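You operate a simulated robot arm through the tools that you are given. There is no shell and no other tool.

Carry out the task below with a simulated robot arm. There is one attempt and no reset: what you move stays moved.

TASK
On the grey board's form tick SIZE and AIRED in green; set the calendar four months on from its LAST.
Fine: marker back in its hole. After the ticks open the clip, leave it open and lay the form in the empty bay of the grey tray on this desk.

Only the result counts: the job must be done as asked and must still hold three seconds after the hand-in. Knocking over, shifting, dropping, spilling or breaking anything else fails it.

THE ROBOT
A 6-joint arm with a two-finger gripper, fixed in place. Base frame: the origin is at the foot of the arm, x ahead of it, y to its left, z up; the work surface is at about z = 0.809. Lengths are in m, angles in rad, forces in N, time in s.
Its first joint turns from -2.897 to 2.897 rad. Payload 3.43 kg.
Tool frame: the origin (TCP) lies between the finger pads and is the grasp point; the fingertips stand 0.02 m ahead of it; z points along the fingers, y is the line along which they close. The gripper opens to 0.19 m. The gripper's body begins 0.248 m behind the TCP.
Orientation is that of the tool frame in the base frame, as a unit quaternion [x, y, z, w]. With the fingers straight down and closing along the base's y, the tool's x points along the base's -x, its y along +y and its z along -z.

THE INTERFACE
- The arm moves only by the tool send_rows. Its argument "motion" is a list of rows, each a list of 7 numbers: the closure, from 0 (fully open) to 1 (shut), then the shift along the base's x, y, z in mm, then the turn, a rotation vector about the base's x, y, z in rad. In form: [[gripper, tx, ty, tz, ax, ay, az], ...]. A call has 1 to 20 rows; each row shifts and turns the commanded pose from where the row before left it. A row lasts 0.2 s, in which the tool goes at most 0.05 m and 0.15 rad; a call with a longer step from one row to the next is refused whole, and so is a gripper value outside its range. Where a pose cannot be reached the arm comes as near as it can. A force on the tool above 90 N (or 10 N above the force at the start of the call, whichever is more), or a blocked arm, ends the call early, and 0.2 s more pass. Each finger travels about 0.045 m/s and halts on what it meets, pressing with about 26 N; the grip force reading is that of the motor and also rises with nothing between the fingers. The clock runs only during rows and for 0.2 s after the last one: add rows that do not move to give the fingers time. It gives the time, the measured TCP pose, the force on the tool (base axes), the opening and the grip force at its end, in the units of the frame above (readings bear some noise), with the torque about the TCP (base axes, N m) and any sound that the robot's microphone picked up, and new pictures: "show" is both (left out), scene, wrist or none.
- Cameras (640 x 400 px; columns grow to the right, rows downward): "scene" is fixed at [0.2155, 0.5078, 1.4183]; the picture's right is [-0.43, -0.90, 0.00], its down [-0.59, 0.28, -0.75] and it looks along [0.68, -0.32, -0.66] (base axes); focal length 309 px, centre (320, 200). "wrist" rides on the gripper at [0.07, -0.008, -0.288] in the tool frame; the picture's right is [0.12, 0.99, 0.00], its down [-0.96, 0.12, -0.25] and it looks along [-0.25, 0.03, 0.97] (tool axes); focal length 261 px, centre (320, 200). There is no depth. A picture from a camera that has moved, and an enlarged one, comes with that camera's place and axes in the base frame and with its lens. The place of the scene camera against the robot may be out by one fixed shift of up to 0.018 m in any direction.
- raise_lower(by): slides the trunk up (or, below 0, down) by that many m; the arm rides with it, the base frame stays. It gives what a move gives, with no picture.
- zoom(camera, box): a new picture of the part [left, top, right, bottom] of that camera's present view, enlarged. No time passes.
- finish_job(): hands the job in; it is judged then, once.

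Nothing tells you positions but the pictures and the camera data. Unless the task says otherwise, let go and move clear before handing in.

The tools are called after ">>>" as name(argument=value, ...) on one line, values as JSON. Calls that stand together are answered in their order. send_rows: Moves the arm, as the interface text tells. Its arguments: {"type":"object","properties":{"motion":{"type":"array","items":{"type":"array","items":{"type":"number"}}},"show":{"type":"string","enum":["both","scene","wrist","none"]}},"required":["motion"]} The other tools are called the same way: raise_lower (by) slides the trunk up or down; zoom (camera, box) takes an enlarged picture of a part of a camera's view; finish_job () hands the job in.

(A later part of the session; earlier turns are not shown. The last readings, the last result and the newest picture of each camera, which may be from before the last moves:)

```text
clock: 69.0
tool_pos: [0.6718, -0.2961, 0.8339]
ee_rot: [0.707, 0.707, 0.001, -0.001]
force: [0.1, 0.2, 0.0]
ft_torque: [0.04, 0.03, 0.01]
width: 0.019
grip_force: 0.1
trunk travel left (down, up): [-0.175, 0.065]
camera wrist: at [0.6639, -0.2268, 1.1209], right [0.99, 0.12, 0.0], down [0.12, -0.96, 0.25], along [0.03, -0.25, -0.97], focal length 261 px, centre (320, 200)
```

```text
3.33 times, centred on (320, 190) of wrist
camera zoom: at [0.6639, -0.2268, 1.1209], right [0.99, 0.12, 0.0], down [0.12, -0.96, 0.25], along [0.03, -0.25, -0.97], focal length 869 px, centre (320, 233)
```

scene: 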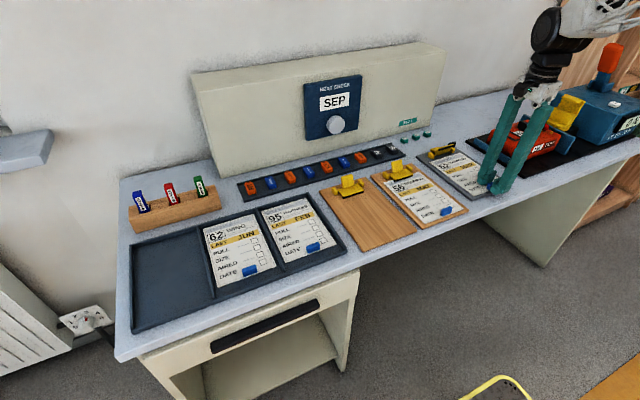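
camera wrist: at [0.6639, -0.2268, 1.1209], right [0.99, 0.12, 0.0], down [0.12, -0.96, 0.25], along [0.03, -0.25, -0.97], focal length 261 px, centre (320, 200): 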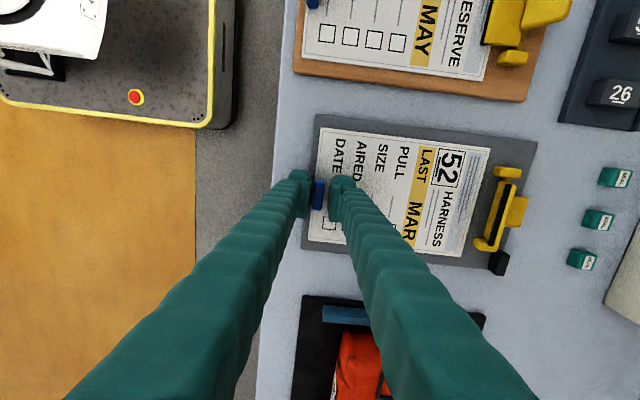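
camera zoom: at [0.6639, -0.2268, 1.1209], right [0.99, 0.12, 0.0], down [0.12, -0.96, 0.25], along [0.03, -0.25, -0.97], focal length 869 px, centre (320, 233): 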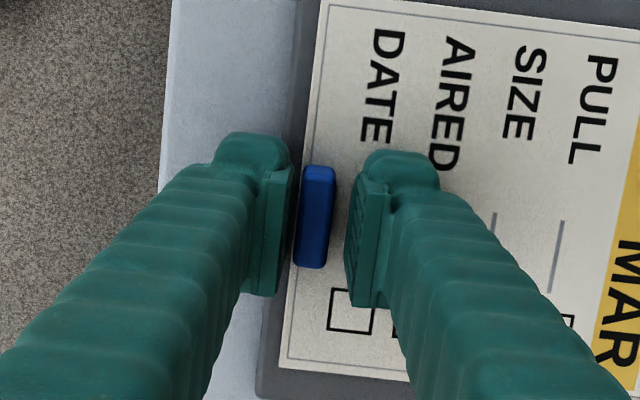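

The tab sits between the pads, slightly toward -x. I shift 1 mm and close.

>>> send_rows(motion=[[0.9, -1, 0, 0, 0, 0, 0], [0.93, 0, 0, 0, 0, 0, 0], [0.95, 0, 0, 0, 0, 0, 0], [0.95, 0, 0, 0, 0, 0, 0]])

>>> zoom(camera="scene", box=[455, 140, 525, 200])

>>> zoom(camera="wrist", box=[250, 130, 390, 250])

```text
clock: 70.0
tool_pos: [0.6708, -0.2976, 0.833]
ee_rot: [0.707, 0.707, 0.001, 0.0]
force: [0.4, 0.1, 0.2]
ft_torque: [0.01, -0.01, -0.01]
width: 0.0109
grip_force: 11.9
trunk travel left (down, up): [-0.175, 0.065]
camera wrist: at [0.6628, -0.2263, 1.1212], right [0.99, 0.12, 0.0], down [0.12, -0.96, 0.25], along [0.03, -0.25, -0.97], focal length 261 px, centre (320, 200)
```

scene: 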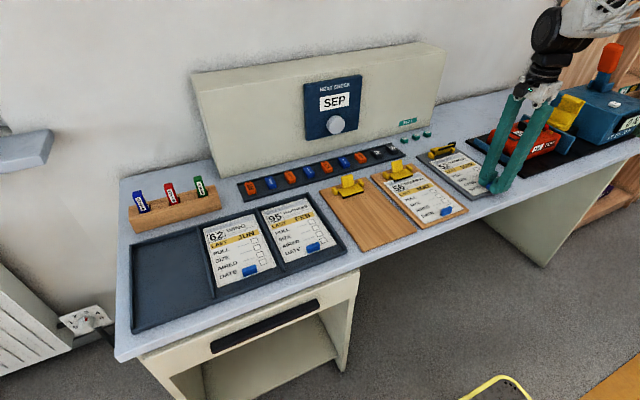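
wrist: 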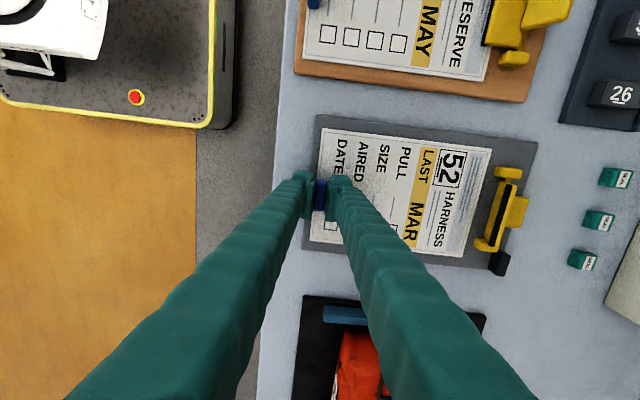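

```text
6.67 times, centred on (490, 170) of scene
camera zoom: at [0.2155, 0.5078, 1.4183], right [-0.43, -0.9, 0.0], down [-0.59, 0.28, -0.75], along [0.68, -0.32, -0.66], focal length 2063 px, centre (-813, 400)
```

zoom: 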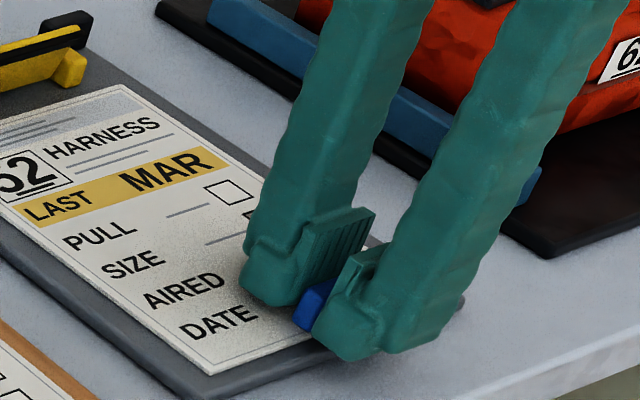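

```text
3.33 times, centred on (320, 190) of wrist
camera zoom: at [0.6628, -0.2263, 1.1212], right [0.99, 0.12, 0.0], down [0.12, -0.96, 0.25], along [0.03, -0.25, -0.97], focal length 869 px, centre (320, 233)
```

zoom: 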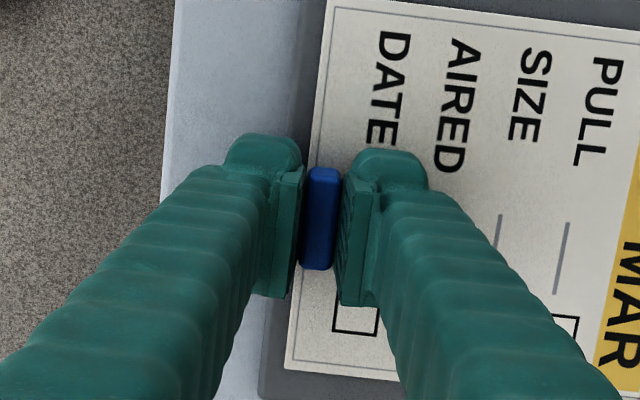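

Held at 0.0109 m width, 12 N, with no vertical force. I firm up the grip moderately and do a small test lift.

>>> send_rows(motion=[[0.97, 0, 0, 0, 0, 0, 0], [0.97, 0, 0, 0, 0, 0, 0]], show="none")

>>> send_rows(motion=[[0.98, 0, 0, 0, 0, 0, 0], [0.98, 0, 0, 0, 0, 0, 0]], show="none")

>>> send_rows(motion=[[0.98, 0, 0, 3, 0, 0, 0], [0.98, 0, 0, 3, 0, 0, 0], [0.98, 0, 0, 3, 0, 0, 0], [0.98, 0, 0, 3, 0, 0, 0], [0.98, 0, 0, 0, 0, 0, 0]])

>>> zoom(camera="scene", box=[425, 120, 525, 205])

```text
clock: 70.6
tool_pos: [0.6711, -0.2954, 0.8339]
ee_rot: [0.707, 0.707, -0.001, 0.0]
force: [-0.5, 0.3, 0.3]
ft_torque: [0.0, 0.02, -0.03]
width: 0.0105
grip_force: 25.9
trunk travel left (down, up): [-0.175, 0.065]
```

```text
clock: 71.2
tool_pos: [0.6711, -0.2959, 0.8343]
ee_rot: [0.707, 0.707, 0.001, 0.0]
force: [0.4, 0.1, 0.5]
ft_torque: [-0.01, 0.0, -0.01]
width: 0.0104
grip_force: 26.1
trunk travel left (down, up): [-0.175, 0.065]
```

```text
clock: 72.4
tool_pos: [0.6724, -0.2952, 0.8462]
ee_rot: [0.707, 0.707, 0.0, 0.001]
force: [0.6, -0.5, -0.4]
ft_torque: [0.02, 0.02, -0.02]
width: 0.0101
grip_force: 25.3
trunk travel left (down, up): [-0.175, 0.065]
camera wrist: at [0.6638, -0.2261, 1.1332], right [0.99, 0.12, 0.0], down [0.12, -0.96, 0.25], along [0.03, -0.25, -0.97], focal length 261 px, centre (320, 200)
```

scene: 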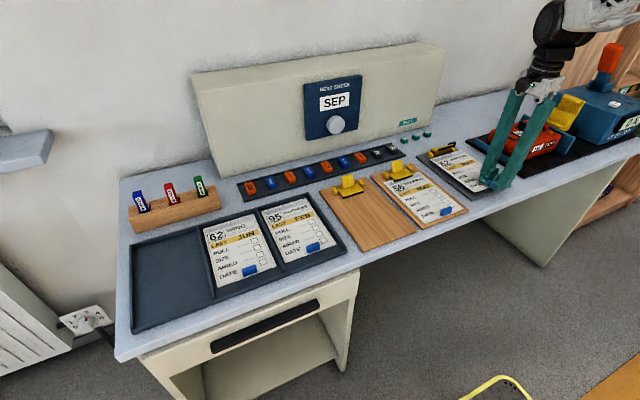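
wrist: 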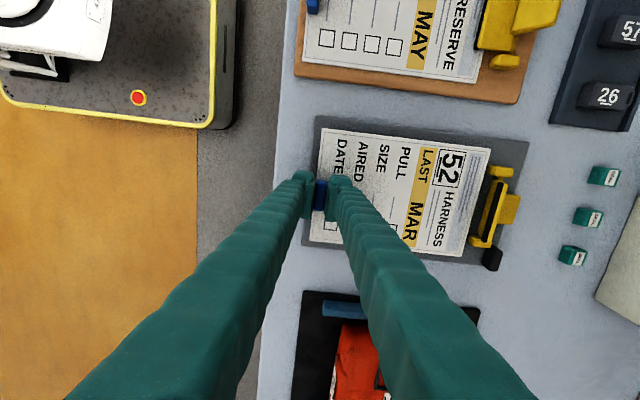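

```text
4.71 times, centred on (475, 162) of scene
camera zoom: at [0.2155, 0.5078, 1.4183], right [-0.43, -0.9, 0.0], down [-0.59, 0.28, -0.75], along [0.68, -0.32, -0.66], focal length 1456 px, centre (-409, 376)
```

zoom: 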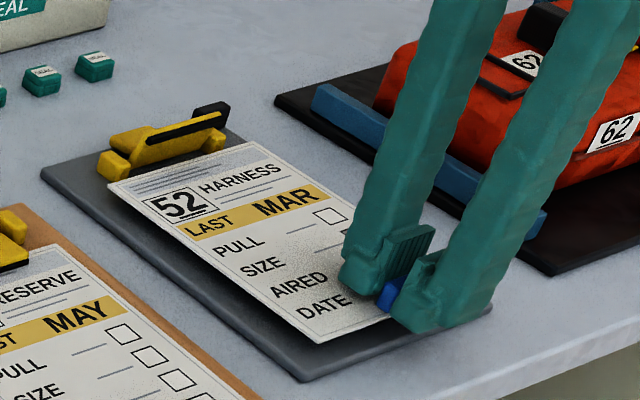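

The form lifts level and rigid in the grip. I'll back it away from the clip, raise it, and carry it toward the empty bay.

>>> send_rows(motion=[[0.98, -6, 0, 1, 0, 0, 0], [0.98, -10, 0, 2, 0, 0, 0], [0.98, -14, 0, 5, 0, 0, 0], [0.98, -8, 0, 15, 0, 0, 0], [0.98, 0, 0, 30, 0, 0, 0], [0.98, 0, 0, 35, 0, 0, 0], [0.98, 0, 5, 35, 0, 0, 0], [0.98, 0, 10, 25, 0, 0, 0], [0.98, 0, 20, 10, 0, 0, 0], [0.98, 0, 30, 0, 0, 0, 0], [0.98, 0, 40, 0, 0, 0, 0], [0.98, 0, 40, 0, 0, 0, 0], [0.98, 0, 40, 0, 0, 0, 0], [0.98, 0, 40, 0, 0, 0, 0], [0.98, 0, 40, 0, 0, 0, 0], [0.98, 0, 30, 0, 0, 0, 0], [0.98, 0, 15, 0, 0, 0, 0], [0.98, 0, 0, 0, 0, 0, 0]])

>>> zoom(camera="scene", box=[415, 110, 525, 205])

```text
clock: 76.2
tool_pos: [0.6313, 0.0137, 1.0046]
ee_rot: [0.707, 0.707, 0.0, 0.0]
force: [0.5, -1.0, 1.0]
ft_torque: [0.05, 0.04, 0.0]
width: 0.0106
grip_force: 25.8
trunk travel left (down, up): [-0.175, 0.065]
camera wrist: at [0.6243, 0.0836, 1.2931], right [0.99, 0.12, 0.0], down [0.12, -0.96, 0.25], along [0.03, -0.25, -0.97], focal length 261 px, centre (320, 200)
```

scene: 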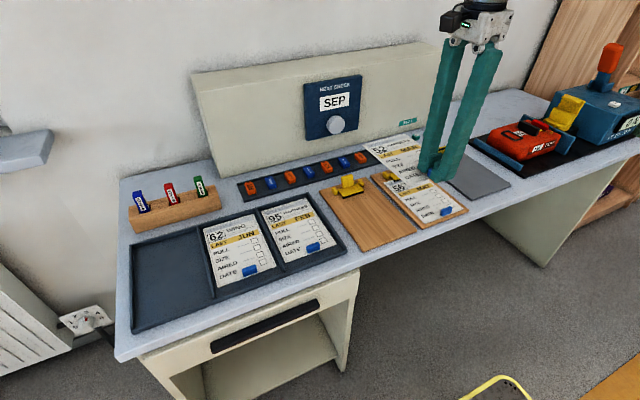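
wrist: 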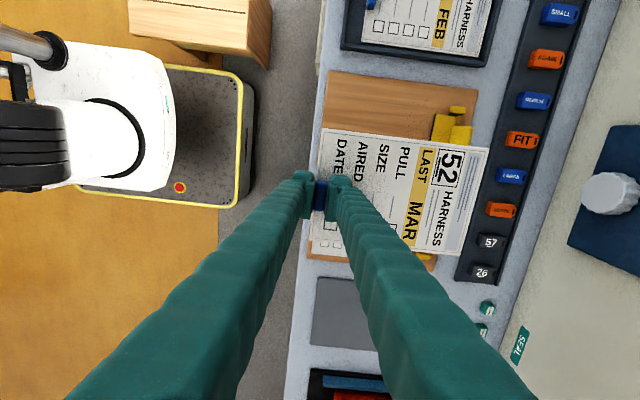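

```text
4.21 times, centred on (470, 158) of scene
camera zoom: at [0.2155, 0.5078, 1.4183], right [-0.43, -0.9, 0.0], down [-0.59, 0.28, -0.75], along [0.68, -0.32, -0.66], focal length 1303 px, centre (-312, 379)
```

zoom: 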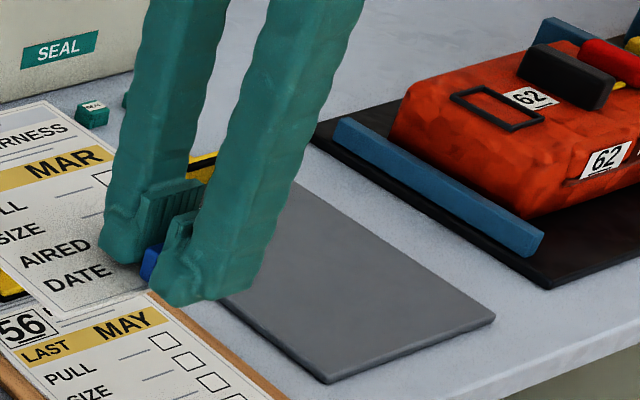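

The form is held level and the other items are undisturbed. I continue to above the empty bay.

>>> send_rows(motion=[[0.98, 0, 15, 0, 0, 0, 0], [0.98, 0, 30, 0, 0, 0, 0], [0.98, 0, 40, 0, 0, 0, 0], [0.98, 0, 40, 0, 0, 0, 0], [0.98, 0, 40, 0, 0, 0, 0], [0.98, 0, 40, 0, 0, 0, 0], [0.98, 0, 40, 0, 0, 0, 0], [0.98, 0, 40, 0, 0, 0, 0], [0.98, 0, 40, 0, 0, 0, 0], [0.98, 3, 40, 0, 0, 0, 0], [0.98, 6, 40, 0, 0, 0, 0], [0.98, 6, 40, 0, 0, 0, 0], [0.98, 6, 40, 0, 0, 0, 0], [0.98, 6, 40, 0, 0, 0, 0], [0.98, 0, 40, 0, 0, 0, 0], [0.98, 0, 30, 0, 0, 0, 0], [0.98, 0, 12, 0, 0, 0, 0], [0.98, 0, 0, 0, 0, 0, 0]])

>>> zoom(camera="wrist", box=[260, 60, 560, 300])

>>> zoom(camera="scene", box=[100, 120, 340, 350])

```text
clock: 80.0
tool_pos: [0.6592, 0.6206, 1.0011]
ee_rot: [0.707, 0.707, 0.0, 0.0]
force: [0.2, 0.2, 0.6]
ft_torque: [-0.01, 0.04, -0.01]
width: 0.0103
grip_force: 26.1
trunk travel left (down, up): [-0.175, 0.065]
camera wrist: at [0.6516, 0.691, 1.289], right [0.99, 0.12, 0.0], down [0.12, -0.96, 0.25], along [0.03, -0.25, -0.97], focal length 261 px, centre (320, 200)
```

scene: 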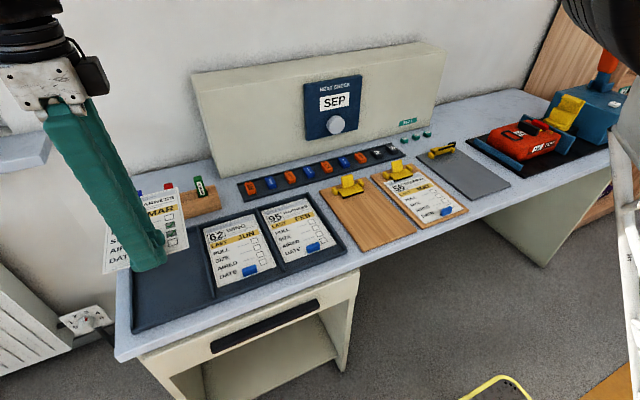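
wrist: 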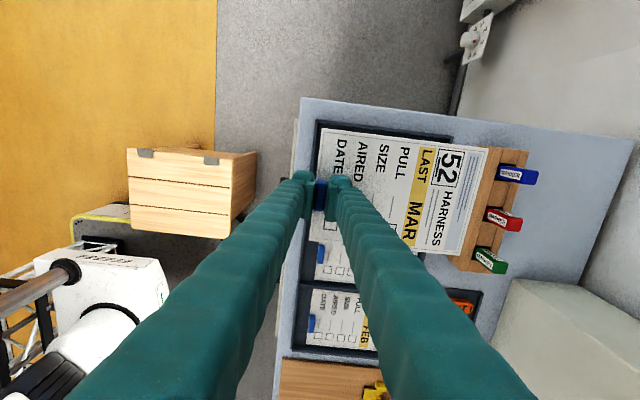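

```text
1.67 times, centred on (410, 180) of wrist
camera zoom: at [0.6516, 0.691, 1.289], right [0.99, 0.12, 0.0], down [0.12, -0.96, 0.25], along [0.03, -0.25, -0.97], focal length 434 px, centre (170, 233)
```

zoom: 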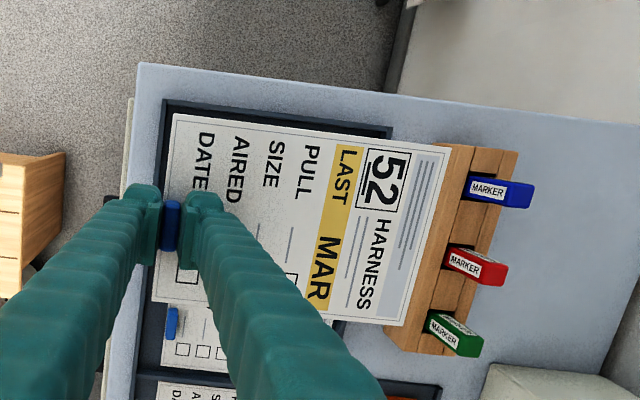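

```text
1.74 times, centred on (220, 235) of scene
camera zoom: at [0.2155, 0.5078, 1.4183], right [-0.43, -0.9, 0.0], down [-0.59, 0.28, -0.75], along [0.68, -0.32, -0.66], focal length 538 px, centre (494, 139)
```

zoom: 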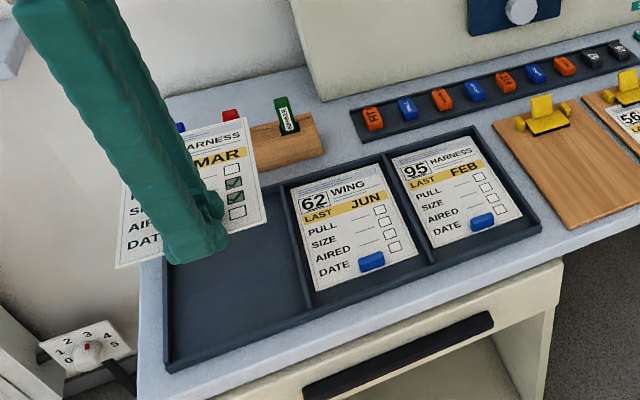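

The form hovers over the bay with orientation kept. My measurements put the bay at x 0.652–0.879, y 0.547–0.707, so I shift the form 20 mm in +x and lower it partway.

>>> send_rows(motion=[[0.98, 10, 0, -10, 0, 0, 0], [0.98, 10, 0, -25, 0, 0, 0], [0.98, 0, 0, -35, 0, 0, 0], [0.98, 0, 0, -35, 0, 0, 0], [0.98, 0, 0, -20, 0, 0, 0], [0.98, 0, 0, -8, 0, 0, 0], [0.98, 0, 0, 0, 0, 0, 0]])

>>> zoom(camera="wrist", box=[280, 80, 540, 290])

>>> zoom(camera="scene", box=[100, 170, 290, 340])

```text
clock: 81.6
tool_pos: [0.6792, 0.6217, 0.8704]
ee_rot: [0.707, 0.707, -0.001, 0.0]
force: [0.2, -0.6, -0.4]
ft_torque: [0.01, 0.01, -0.03]
width: 0.0105
grip_force: 26.0
trunk travel left (down, up): [-0.175, 0.065]
camera wrist: at [0.6726, 0.6914, 1.1577], right [0.99, 0.12, 0.0], down [0.12, -0.96, 0.25], along [0.03, -0.25, -0.97], focal length 261 px, centre (320, 200)
```

scene: 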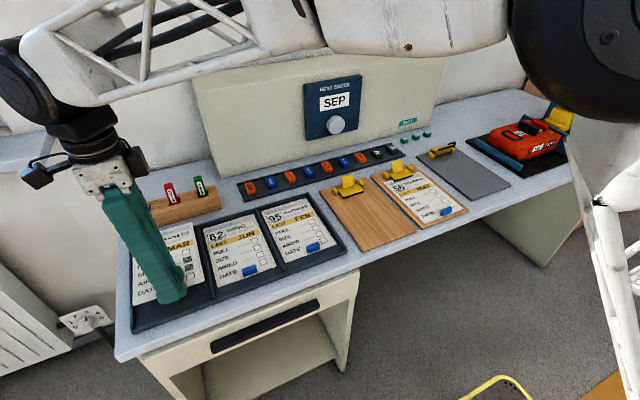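
wrist: 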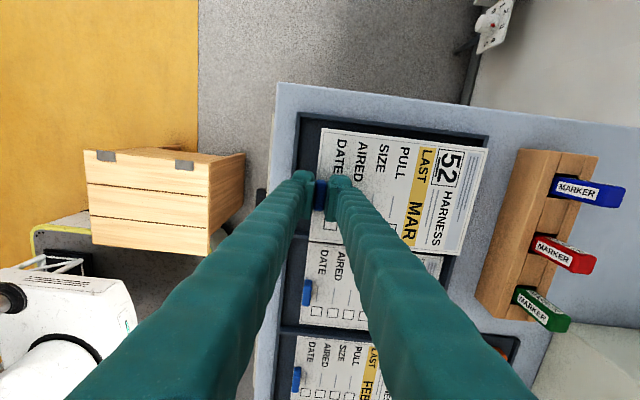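

```text
1.90 times, centred on (410, 185) of wrist
camera zoom: at [0.6726, 0.6914, 1.1577], right [0.99, 0.12, 0.0], down [0.12, -0.96, 0.25], along [0.03, -0.25, -0.97], focal length 496 px, centre (149, 229)
```

zoom: 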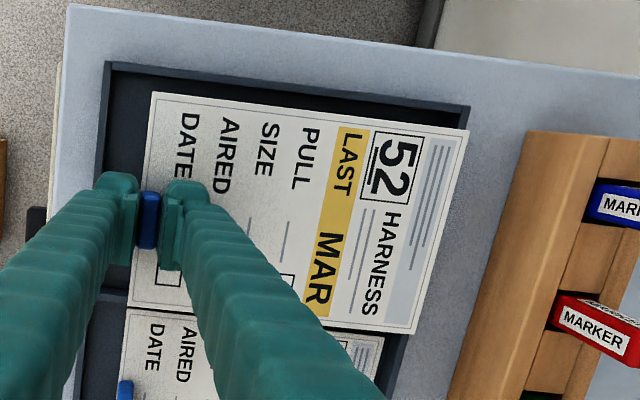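

```text
2.35 times, centred on (195, 255) of scene
camera zoom: at [0.2155, 0.5078, 1.4183], right [-0.43, -0.9, 0.0], down [-0.59, 0.28, -0.75], along [0.68, -0.32, -0.66], focal length 728 px, centre (614, 71)
```

zoom: 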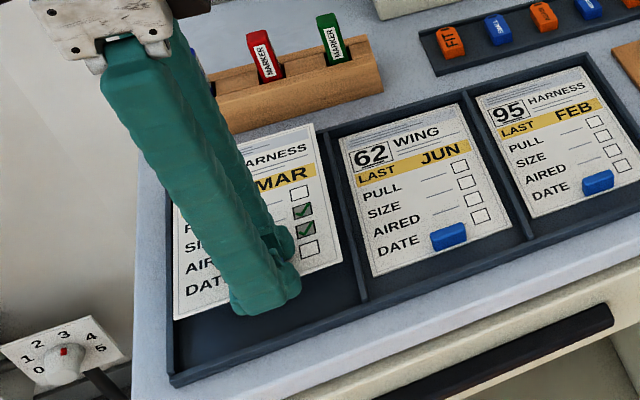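

Clearances around the form look fine (about 11 mm each side). I lower further and then feel for the tray floor.

>>> send_rows(motion=[[0.98, 0, 0, -8, 0, 0, 0], [0.98, 0, 0, -8, 0, 0, 0], [0.98, 0, 0, -6, 0, 0, 0], [0.98, 0, 0, -3, 0, 0, 0], [0.98, 0, 0, 0, 0, 0, 0]])

>>> zoom(camera="wrist", box=[280, 80, 540, 290])

>>> zoom(camera="scene", box=[100, 170, 290, 340])

```text
clock: 82.8
tool_pos: [0.681, 0.6201, 0.8452]
ee_rot: [0.707, 0.707, 0.001, 0.0]
force: [0.4, -0.5, -0.2]
ft_torque: [0.01, 0.07, 0.01]
width: 0.0102
grip_force: 25.9
trunk travel left (down, up): [-0.175, 0.065]
camera wrist: at [0.6731, 0.6912, 1.1329], right [0.99, 0.12, 0.0], down [0.12, -0.96, 0.25], along [0.03, -0.25, -0.97], focal length 261 px, centre (320, 200)
```

scene: 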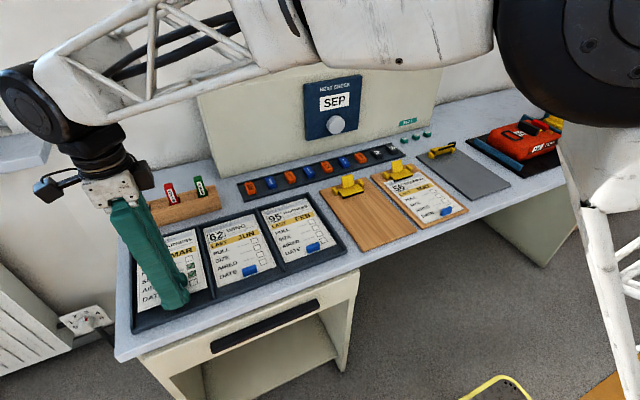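
wrist: 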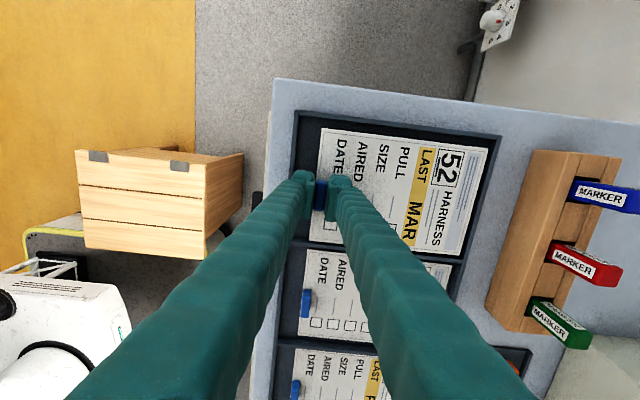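

```text
1.90 times, centred on (410, 185) of wrist
camera zoom: at [0.6731, 0.6912, 1.1329], right [0.99, 0.12, 0.0], down [0.12, -0.96, 0.25], along [0.03, -0.25, -0.97], focal length 496 px, centre (149, 229)
```

zoom: 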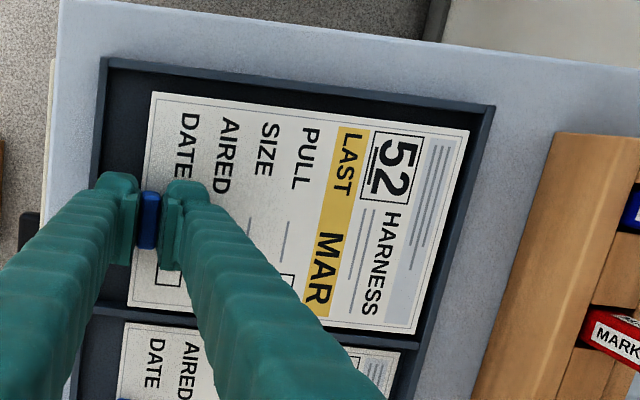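

```text
2.35 times, centred on (195, 255) of scene
camera zoom: at [0.2155, 0.5078, 1.4183], right [-0.43, -0.9, 0.0], down [-0.59, 0.28, -0.75], along [0.68, -0.32, -0.66], focal length 728 px, centre (614, 71)
```

zoom: 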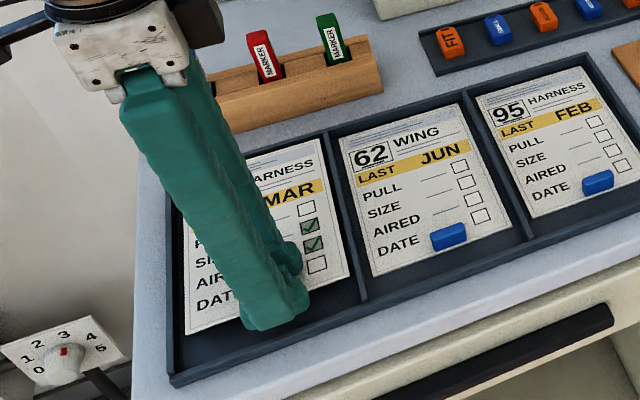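

>>> send_rows(motion=[[0.98, 0, 0, -3, 0, 0, 0], [0.98, 0, 0, -2, 0, 0, 0], [0.98, 0, 0, 0, 0, 0, 0]], show="none")

>>> send_rows(motion=[[0.98, 0, 0, -2, 0, 0, 0], [0.98, 0, 0, 0, 0, 0, 0]], show="none")

>>> send_rows(motion=[[0.98, 0, 0, -2, 0, 0, 0], [0.98, 0, 0, 0, 0, 0, 0]])

>>> zoom(camera="scene", box=[120, 210, 230, 340])

```text
clock: 83.6
tool_pos: [0.6812, 0.6205, 0.8401]
ee_rot: [0.707, 0.707, 0.001, 0.0]
force: [-0.3, -0.6, 0.0]
ft_torque: [0.0, 0.02, 0.04]
width: 0.0105
grip_force: 26.2
trunk travel left (down, up): [-0.175, 0.065]
```

```text
clock: 84.2
tool_pos: [0.6812, 0.6204, 0.8392]
ee_rot: [0.708, 0.707, 0.0, 0.0]
force: [-0.9, -0.1, -0.6]
ft_torque: [0.0, 0.0, -0.02]
width: 0.0102
grip_force: 25.9
trunk travel left (down, up): [-0.175, 0.065]
```

```text
clock: 84.8
tool_pos: [0.6804, 0.6213, 0.8358]
ee_rot: [0.707, 0.707, 0.0, 0.0]
force: [-0.8, -0.7, -1.1]
ft_torque: [0.0, 0.0, 0.0]
width: 0.0103
grip_force: 26.1
trunk travel left (down, up): [-0.175, 0.065]
camera wrist: at [0.6724, 0.6905, 1.1241], right [0.99, 0.12, 0.0], down [0.12, -0.96, 0.25], along [0.03, -0.25, -0.97], focal length 261 px, centre (320, 200)
```

scene: 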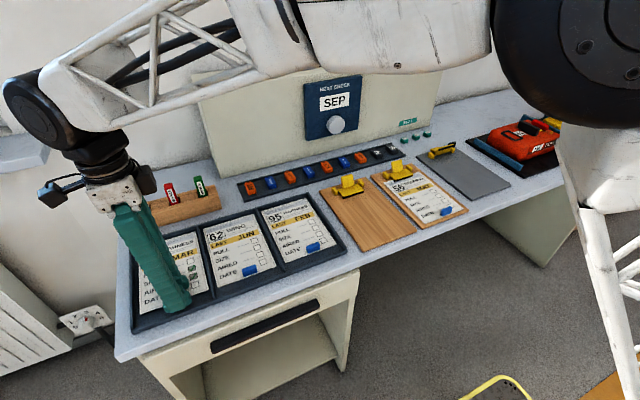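
wrist: 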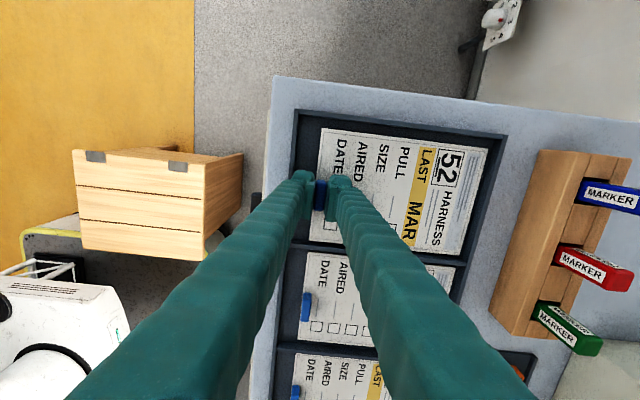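

```text
3.08 times, centred on (175, 275) of scene
camera zoom: at [0.2155, 0.5078, 1.4183], right [-0.43, -0.9, 0.0], down [-0.59, 0.28, -0.75], along [0.68, -0.32, -0.66], focal length 952 px, centre (766, -31)
```

zoom: 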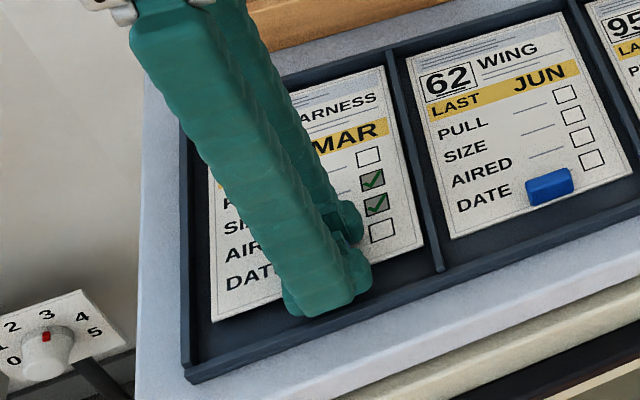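

>>> send_rows(motion=[[0.98, 0, 0, -1, 0, 0, 0], [0.98, 0, 0, 0, 0, 0, 0]], show="none")

>>> send_rows(motion=[[0.98, 0, 0, -1, 0, 0, 0], [0.98, 0, 0, 0, 0, 0, 0]], show="none")

>>> send_rows(motion=[[0.98, 0, 0, -1, 0, 0, 0], [0.98, 0, 0, 0, 0, 0, 0]], show="none")

>>> send_rows(motion=[[0.98, 0, 0, -1, 0, 0, 0], [0.98, 0, 0, 0, 0, 0, 0]], show="scene")

>>> zoom(camera="scene", box=[120, 210, 230, 340])

```text
clock: 85.4
tool_pos: [0.6803, 0.622, 0.8347]
ee_rot: [0.707, 0.707, -0.001, 0.0]
force: [0.2, 0.0, -0.8]
ft_torque: [-0.01, 0.02, 0.03]
width: 0.0105
grip_force: 26.5
trunk travel left (down, up): [-0.175, 0.065]
```

```text
clock: 86.0
tool_pos: [0.6797, 0.6209, 0.8346]
ee_rot: [0.707, 0.707, 0.0, 0.001]
force: [0.2, 0.3, -0.9]
ft_torque: [-0.03, -0.03, 0.05]
width: 0.0103
grip_force: 25.5
trunk travel left (down, up): [-0.175, 0.065]
```

```text
clock: 86.6
tool_pos: [0.6807, 0.621, 0.833]
ee_rot: [0.707, 0.707, -0.001, -0.001]
force: [0.3, 0.5, 0.0]
ft_torque: [-0.02, 0.02, -0.01]
width: 0.0104
grip_force: 25.7
trunk travel left (down, up): [-0.175, 0.065]
```

```text
clock: 87.2
tool_pos: [0.6807, 0.6206, 0.8322]
ee_rot: [0.707, 0.707, 0.0, 0.0]
force: [0.4, 0.3, -0.2]
ft_torque: [0.01, 0.02, 0.01]
width: 0.0103
grip_force: 26.3
trunk travel left (down, up): [-0.175, 0.065]
```

scene: 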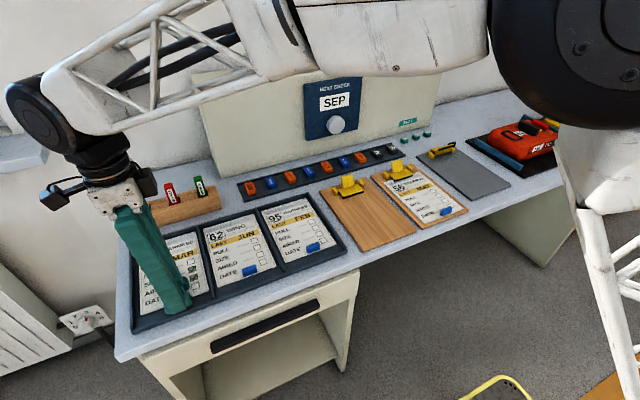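

```text
3.08 times, centred on (175, 275) of scene
camera zoom: at [0.2155, 0.5078, 1.4183], right [-0.43, -0.9, 0.0], down [-0.59, 0.28, -0.75], along [0.68, -0.32, -0.66], focal length 952 px, centre (766, -31)
```

zoom: 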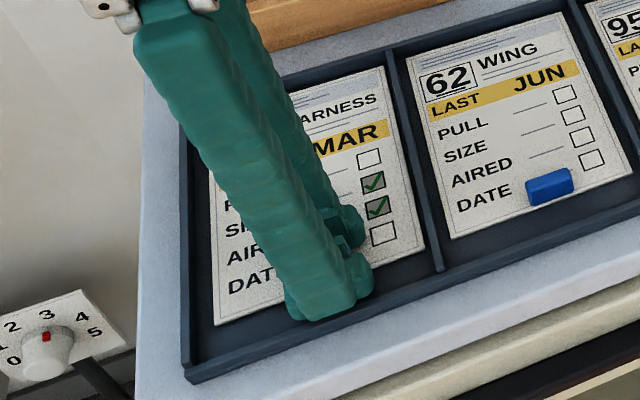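

>>> send_rows(motion=[[0.98, 0, 0, -1, 0, 0, 0], [0.98, 0, 0, 0, 0, 0, 0]], show="none")

>>> send_rows(motion=[[0.98, 0, 0, -1, 0, 0, 0], [0.98, 0, 0, 0, 0, 0, 0]], show="none")

>>> send_rows(motion=[[0.98, 0, 0, -1, 0, 0, 0], [0.98, 0, 0, 0, 0, 0, 0]], show="scene")

>>> zoom(camera="scene", box=[120, 210, 230, 340])

```text
clock: 87.8
tool_pos: [0.6812, 0.6198, 0.8317]
ee_rot: [0.707, 0.707, 0.0, 0.0]
force: [-0.5, 0.4, -0.5]
ft_torque: [0.0, 0.01, 0.01]
width: 0.0104
grip_force: 25.8
trunk travel left (down, up): [-0.175, 0.065]
```

```text
clock: 88.4
tool_pos: [0.6809, 0.6206, 0.8306]
ee_rot: [0.707, 0.707, 0.0, 0.0]
force: [1.2, 0.6, 4.4]
ft_torque: [0.03, -0.02, 0.01]
width: 0.0105
grip_force: 25.8
trunk travel left (down, up): [-0.175, 0.065]
```

```text
clock: 89.0
tool_pos: [0.6801, 0.62, 0.8307]
ee_rot: [0.707, 0.707, 0.001, 0.0]
force: [0.9, -0.7, 12.4]
ft_torque: [-0.08, 0.01, -0.01]
width: 0.0103
grip_force: 26.0
trunk travel left (down, up): [-0.175, 0.065]
```

scene: 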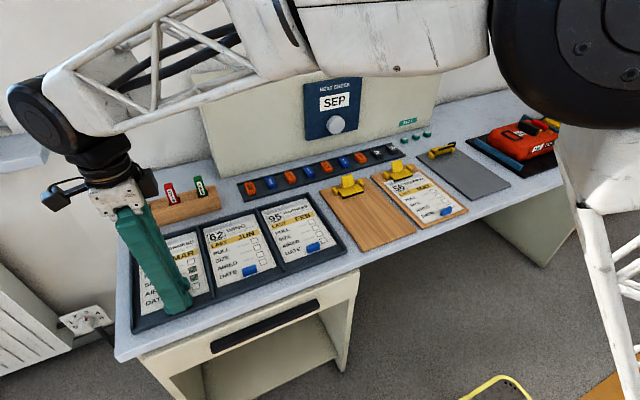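

```text
3.08 times, centred on (175, 275) of scene
camera zoom: at [0.2155, 0.5078, 1.4183], right [-0.43, -0.9, 0.0], down [-0.59, 0.28, -0.75], along [0.68, -0.32, -0.66], focal length 952 px, centre (766, -31)
```

zoom: 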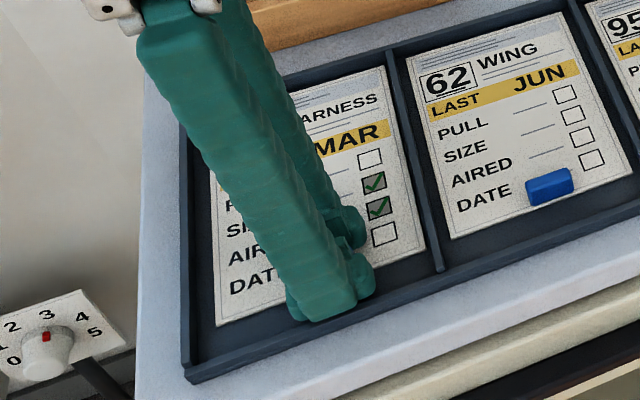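

The form is on the tray floor (4–12 N). I ease off 1.5 mm, open just a few millimetres, and lift clear.

>>> send_rows(motion=[[0.98, 0, 0, 1.5, 0, 0, 0], [0.95, 0, 0, 0, 0, 0, 0], [0.92, 0, 0, 0, 0, 0, 0], [0.9, 0, 0, 0, 0, 0, 0], [0.9, 0, 0, 0, 0, 0, 0]])

>>> zoom(camera="wrist", box=[250, 110, 390, 230])

```text
clock: 90.2
tool_pos: [0.6799, 0.6199, 0.83]
ee_rot: [0.707, 0.707, 0.0, -0.001]
force: [0.1, -0.3, 0.2]
ft_torque: [-0.01, 0.02, -0.05]
width: 0.0192
grip_force: 0.0
trunk travel left (down, up): [-0.175, 0.065]
camera wrist: at [0.6722, 0.6906, 1.1184], right [0.99, 0.12, 0.0], down [0.12, -0.96, 0.25], along [0.03, -0.25, -0.97], focal length 261 px, centre (320, 200)
```

scene: 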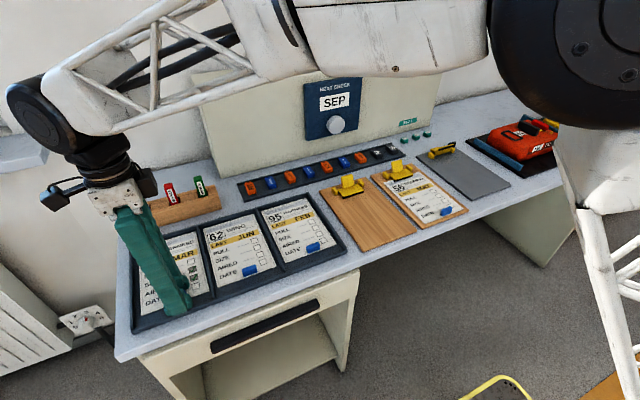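
wrist: 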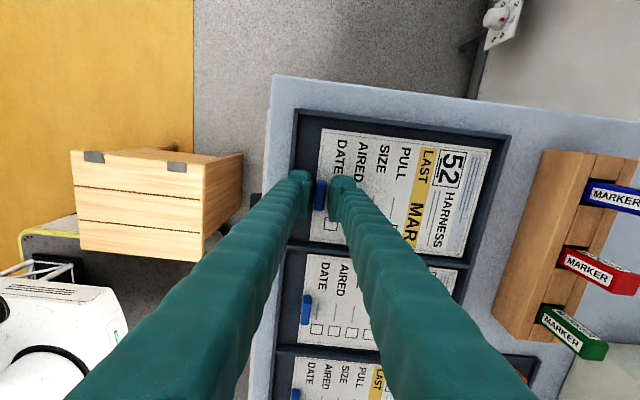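

```text
3.33 times, centred on (320, 170) of wrist
camera zoom: at [0.6722, 0.6906, 1.1184], right [0.99, 0.12, 0.0], down [0.12, -0.96, 0.25], along [0.03, -0.25, -0.97], focal length 869 px, centre (320, 300)
```

zoom: 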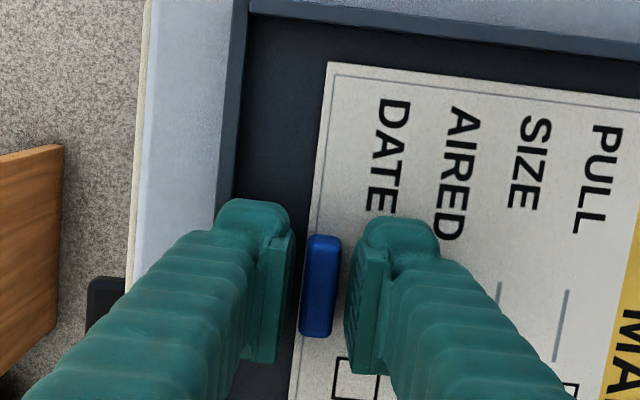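

Both pads are clear of the tab. I lift straight up and confirm the form stays.

>>> send_rows(motion=[[0.9, 0, 0, 5, 0, 0, 0], [0.9, 0, 0, 15, 0, 0, 0], [0.9, 0, 0, 30, 0, 0, 0], [0.9, 0, 0, 40, 0, 0, 0], [0.9, 0, 0, 45, 0, 0, 0], [0.9, 0, 0, 45, 0, 0, 0], [0.9, -20, -40, 10, 0, 0, 0], [0.9, -20, -40, 0, 0, 0, 0], [0.9, -10, -45, 0, 0, 0, 0], [0.9, 0, -45, 0, 0, 0, 0], [0.9, 0, -45, 0, 0, 0, 0], [0.9, 0, 0, 0, 0, 0, 0]])

>>> zoom(camera="scene", box=[110, 170, 340, 340])

>>> zoom(camera="scene", box=[370, 110, 540, 220])

```text
clock: 92.8
tool_pos: [0.6295, 0.4062, 1.0223]
ee_rot: [0.707, 0.708, 0.0, 0.0]
force: [-0.1, -0.7, 0.4]
ft_torque: [0.03, -0.01, 0.0]
width: 0.019
grip_force: 0.1
trunk travel left (down, up): [-0.175, 0.065]
camera wrist: at [0.6211, 0.4752, 1.3099], right [0.99, 0.12, 0.0], down [0.12, -0.96, 0.25], along [0.03, -0.25, -0.97], focal length 261 px, centre (320, 200)
```

scene: 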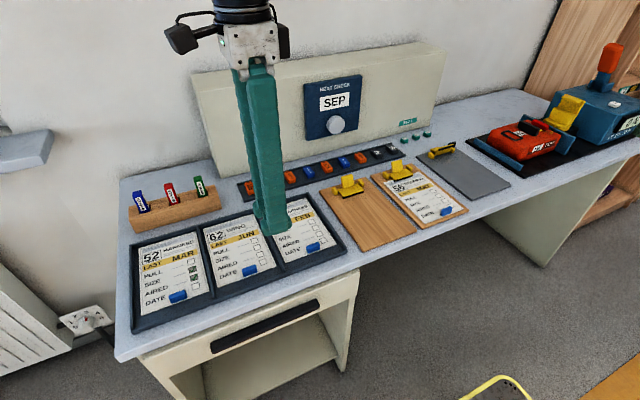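
wrist: 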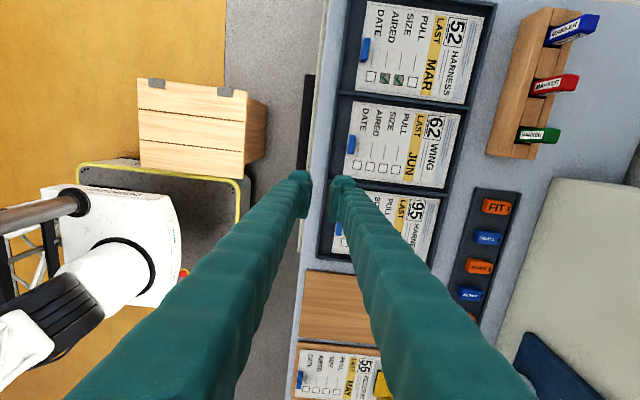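

```text
2.35 times, centred on (225, 255) of scene
camera zoom: at [0.2155, 0.5078, 1.4183], right [-0.43, -0.9, 0.0], down [-0.59, 0.28, -0.75], along [0.68, -0.32, -0.66], focal length 728 px, centre (544, 71)
```

zoom: 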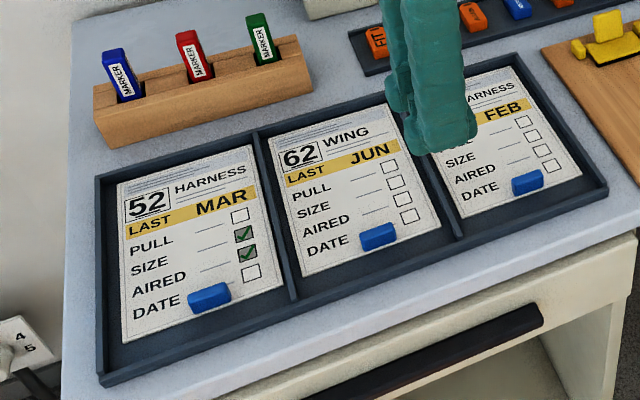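

```text
3.64 times, centred on (455, 165) of scene
camera zoom: at [0.2155, 0.5078, 1.4183], right [-0.43, -0.9, 0.0], down [-0.59, 0.28, -0.75], along [0.68, -0.32, -0.66], focal length 1125 px, centre (-171, 327)
```

zoom: 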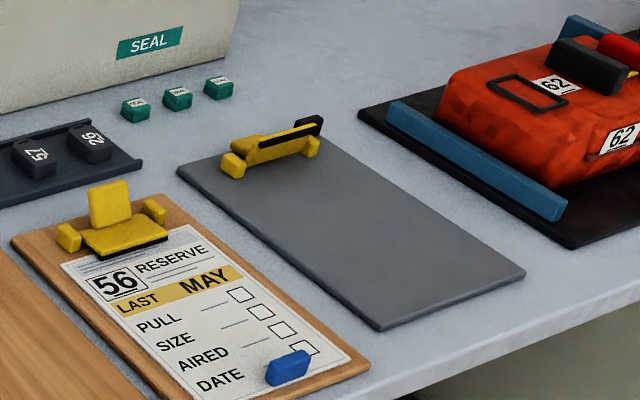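

The form (two green ticks) lies flat in the grey tray's bay and the clip stays open. Now the calendar: I re-orient the tool and aim it at the knob, around (1.05, 0.05, 0.925), tilted 60° for a look.

>>> send_rows(motion=[[0.85, 0, -32, 3, 0, 0, 0.1428], [0.8, 0, -32, 3, 0, 0, 0.1428], [0.75, 0, -32, 3, 0, 0, 0.1428], [0.7, 0, -32, 3, 0, 0, 0.1428], [0.65, 0, -32, 3, 0, 0, 0.1428], [0.6, 0, -32, 3, 0, 0, 0.1428], [0.55, 0, -32, 3, 0, 0, 0.1428], [0.5, 0, -32, 3, 0, 0, 0.1428], [0.45, 0, -32, 3, 0, 0, 0.1428], [0.45, 0, -32, 3, 0, 0, 0.1428], [0.45, 0, -34, 0, 0, 0, 0.1428], [0.45, 20, 0, 0, 0, -0.131, 0], [0.45, 20, 0, 0, 0, -0.131, 0], [0.45, 20, 0, 0, 0, -0.131, 0], [0.45, 20, 0, 0, 0, -0.131, 0], [0.45, 20, 0, 0, 0, -0.131, 0], [0.45, 20, 0, 0, 0, -0.131, 0], [0.45, 20, 0, 0, 0, -0.131, 0], [0.45, 20, 0, 0, 0, -0.13, 0], [0.45, 0, 0, 0, 0, 0, 0]])

>>> zoom(camera="wrist", box=[200, 60, 440, 240])

```text
clock: 97.0
tool_pos: [0.7801, 0.0409, 1.052]
ee_rot: [0.007, 0.884, -0.012, 0.467]
force: [0.7, 0.2, 0.1]
ft_torque: [0.03, 0.0, 0.01]
width: 0.1045
grip_force: 0.1
out of reach, approached as far as the arm can: row 19
trunk travel left (down, up): [-0.175, 0.065]
camera wrist: at [0.5028, 0.0393, 1.1564], right [-0.05, 0.99, -0.11], down [0.34, 0.12, 0.93], along [0.94, 0.0, -0.34], focal length 261 px, centre (320, 200)
```

scene: 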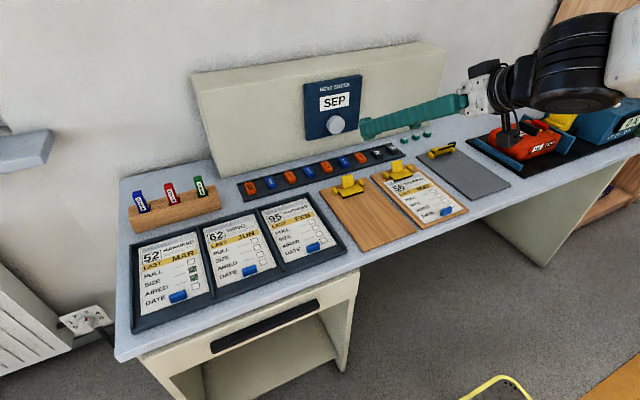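
wrist: 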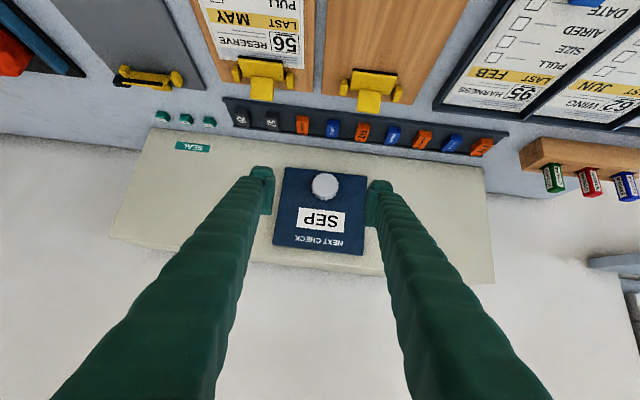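

```text
2.22 times, centred on (320, 150) of wrist
camera zoom: at [0.5028, 0.0393, 1.1564], right [-0.05, 0.99, -0.11], down [0.34, 0.12, 0.93], along [0.94, 0.0, -0.34], focal length 579 px, centre (320, 311)
```

zoom: 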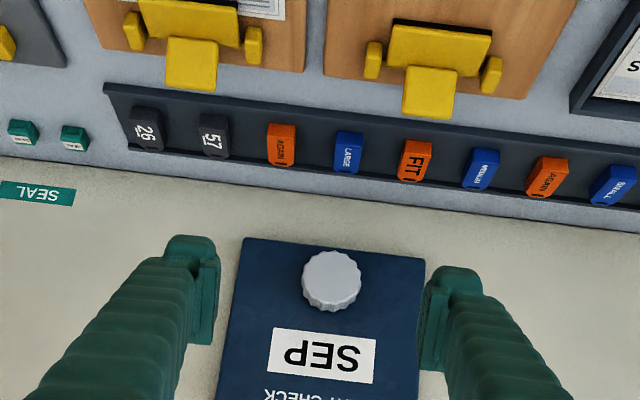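

Nearly in place; the tilt is just slightly limited this close to the base. I move outward toward the knob, where it should be reachable, and look again.

>>> send_rows(motion=[[0.45, 30, 0, -20, 0, 0, 0], [0.45, 30, 0, -20, 0, 0, 0], [0.45, 30, 0, -20, 0, 0, 0], [0.45, 25, 0, -20, 0, 0, 0], [0.45, 15, 0, -20, 0, 0, 0], [0.45, 0, 0, 0, 0, 0, 0]])

>>> zoom(camera="wrist", box=[220, 80, 420, 240])

>>> zoom(camera="scene", box=[290, 70, 420, 210])

```text
clock: 98.4
tool_pos: [0.9118, 0.0406, 0.9527]
ee_rot: [0.006, 0.884, -0.011, 0.467]
force: [-0.8, 0.2, -0.1]
ft_torque: [0.0, -0.01, 0.01]
width: 0.1046
grip_force: 0.1
trunk travel left (down, up): [-0.175, 0.065]
camera wrist: at [0.634, 0.0385, 1.0563], right [-0.04, 0.99, -0.11], down [0.34, 0.12, 0.93], along [0.94, 0.0, -0.34], focal length 261 px, centre (320, 200)
```

scene: 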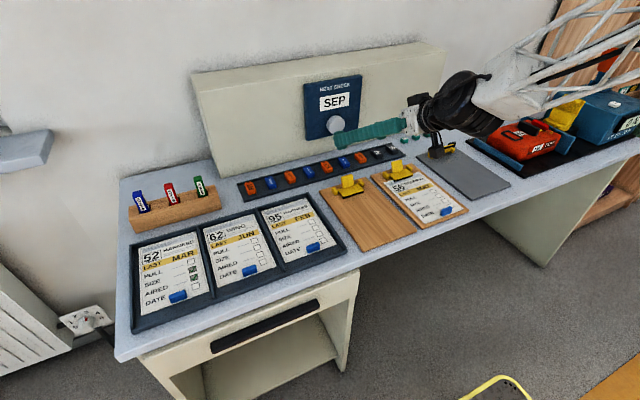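
wrist: 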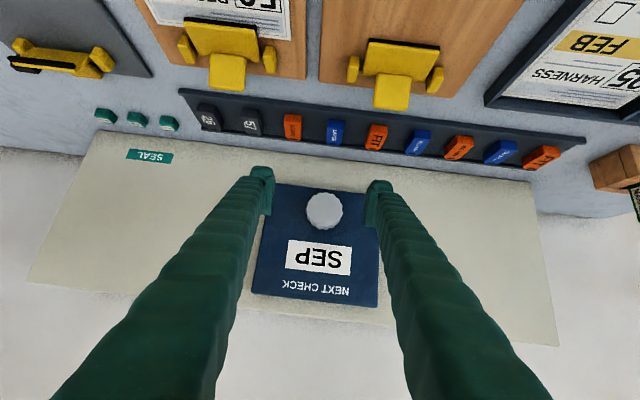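

```text
2.50 times, centred on (320, 160) of wrist
camera zoom: at [0.634, 0.0385, 1.0563], right [-0.04, 0.99, -0.11], down [0.34, 0.12, 0.93], along [0.94, 0.0, -0.34], focal length 652 px, centre (320, 300)
```

zoom: 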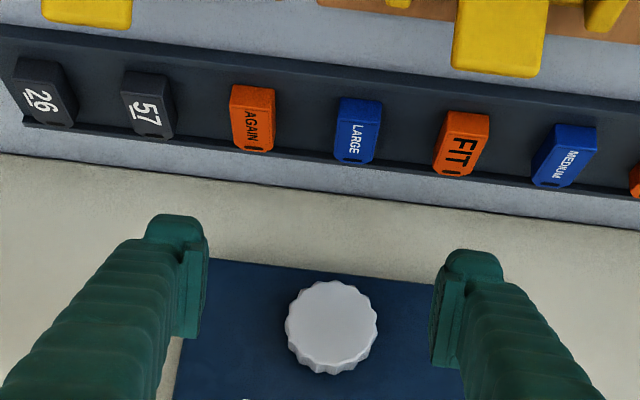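

```text
2.86 times, centred on (355, 140) of scene
camera zoom: at [0.2155, 0.5078, 1.4183], right [-0.43, -0.9, 0.0], down [-0.59, 0.28, -0.75], along [0.68, -0.32, -0.66], focal length 884 px, centre (220, 371)
```

zoom: 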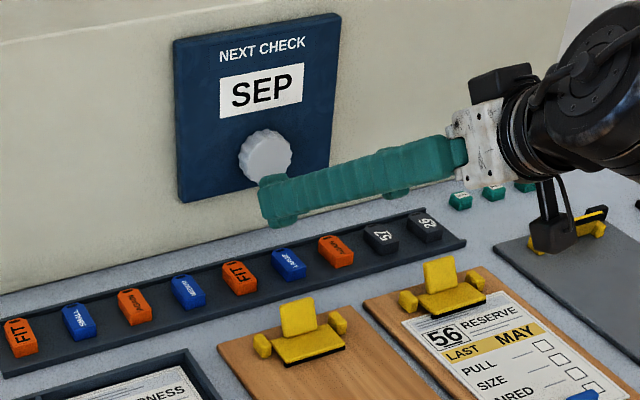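

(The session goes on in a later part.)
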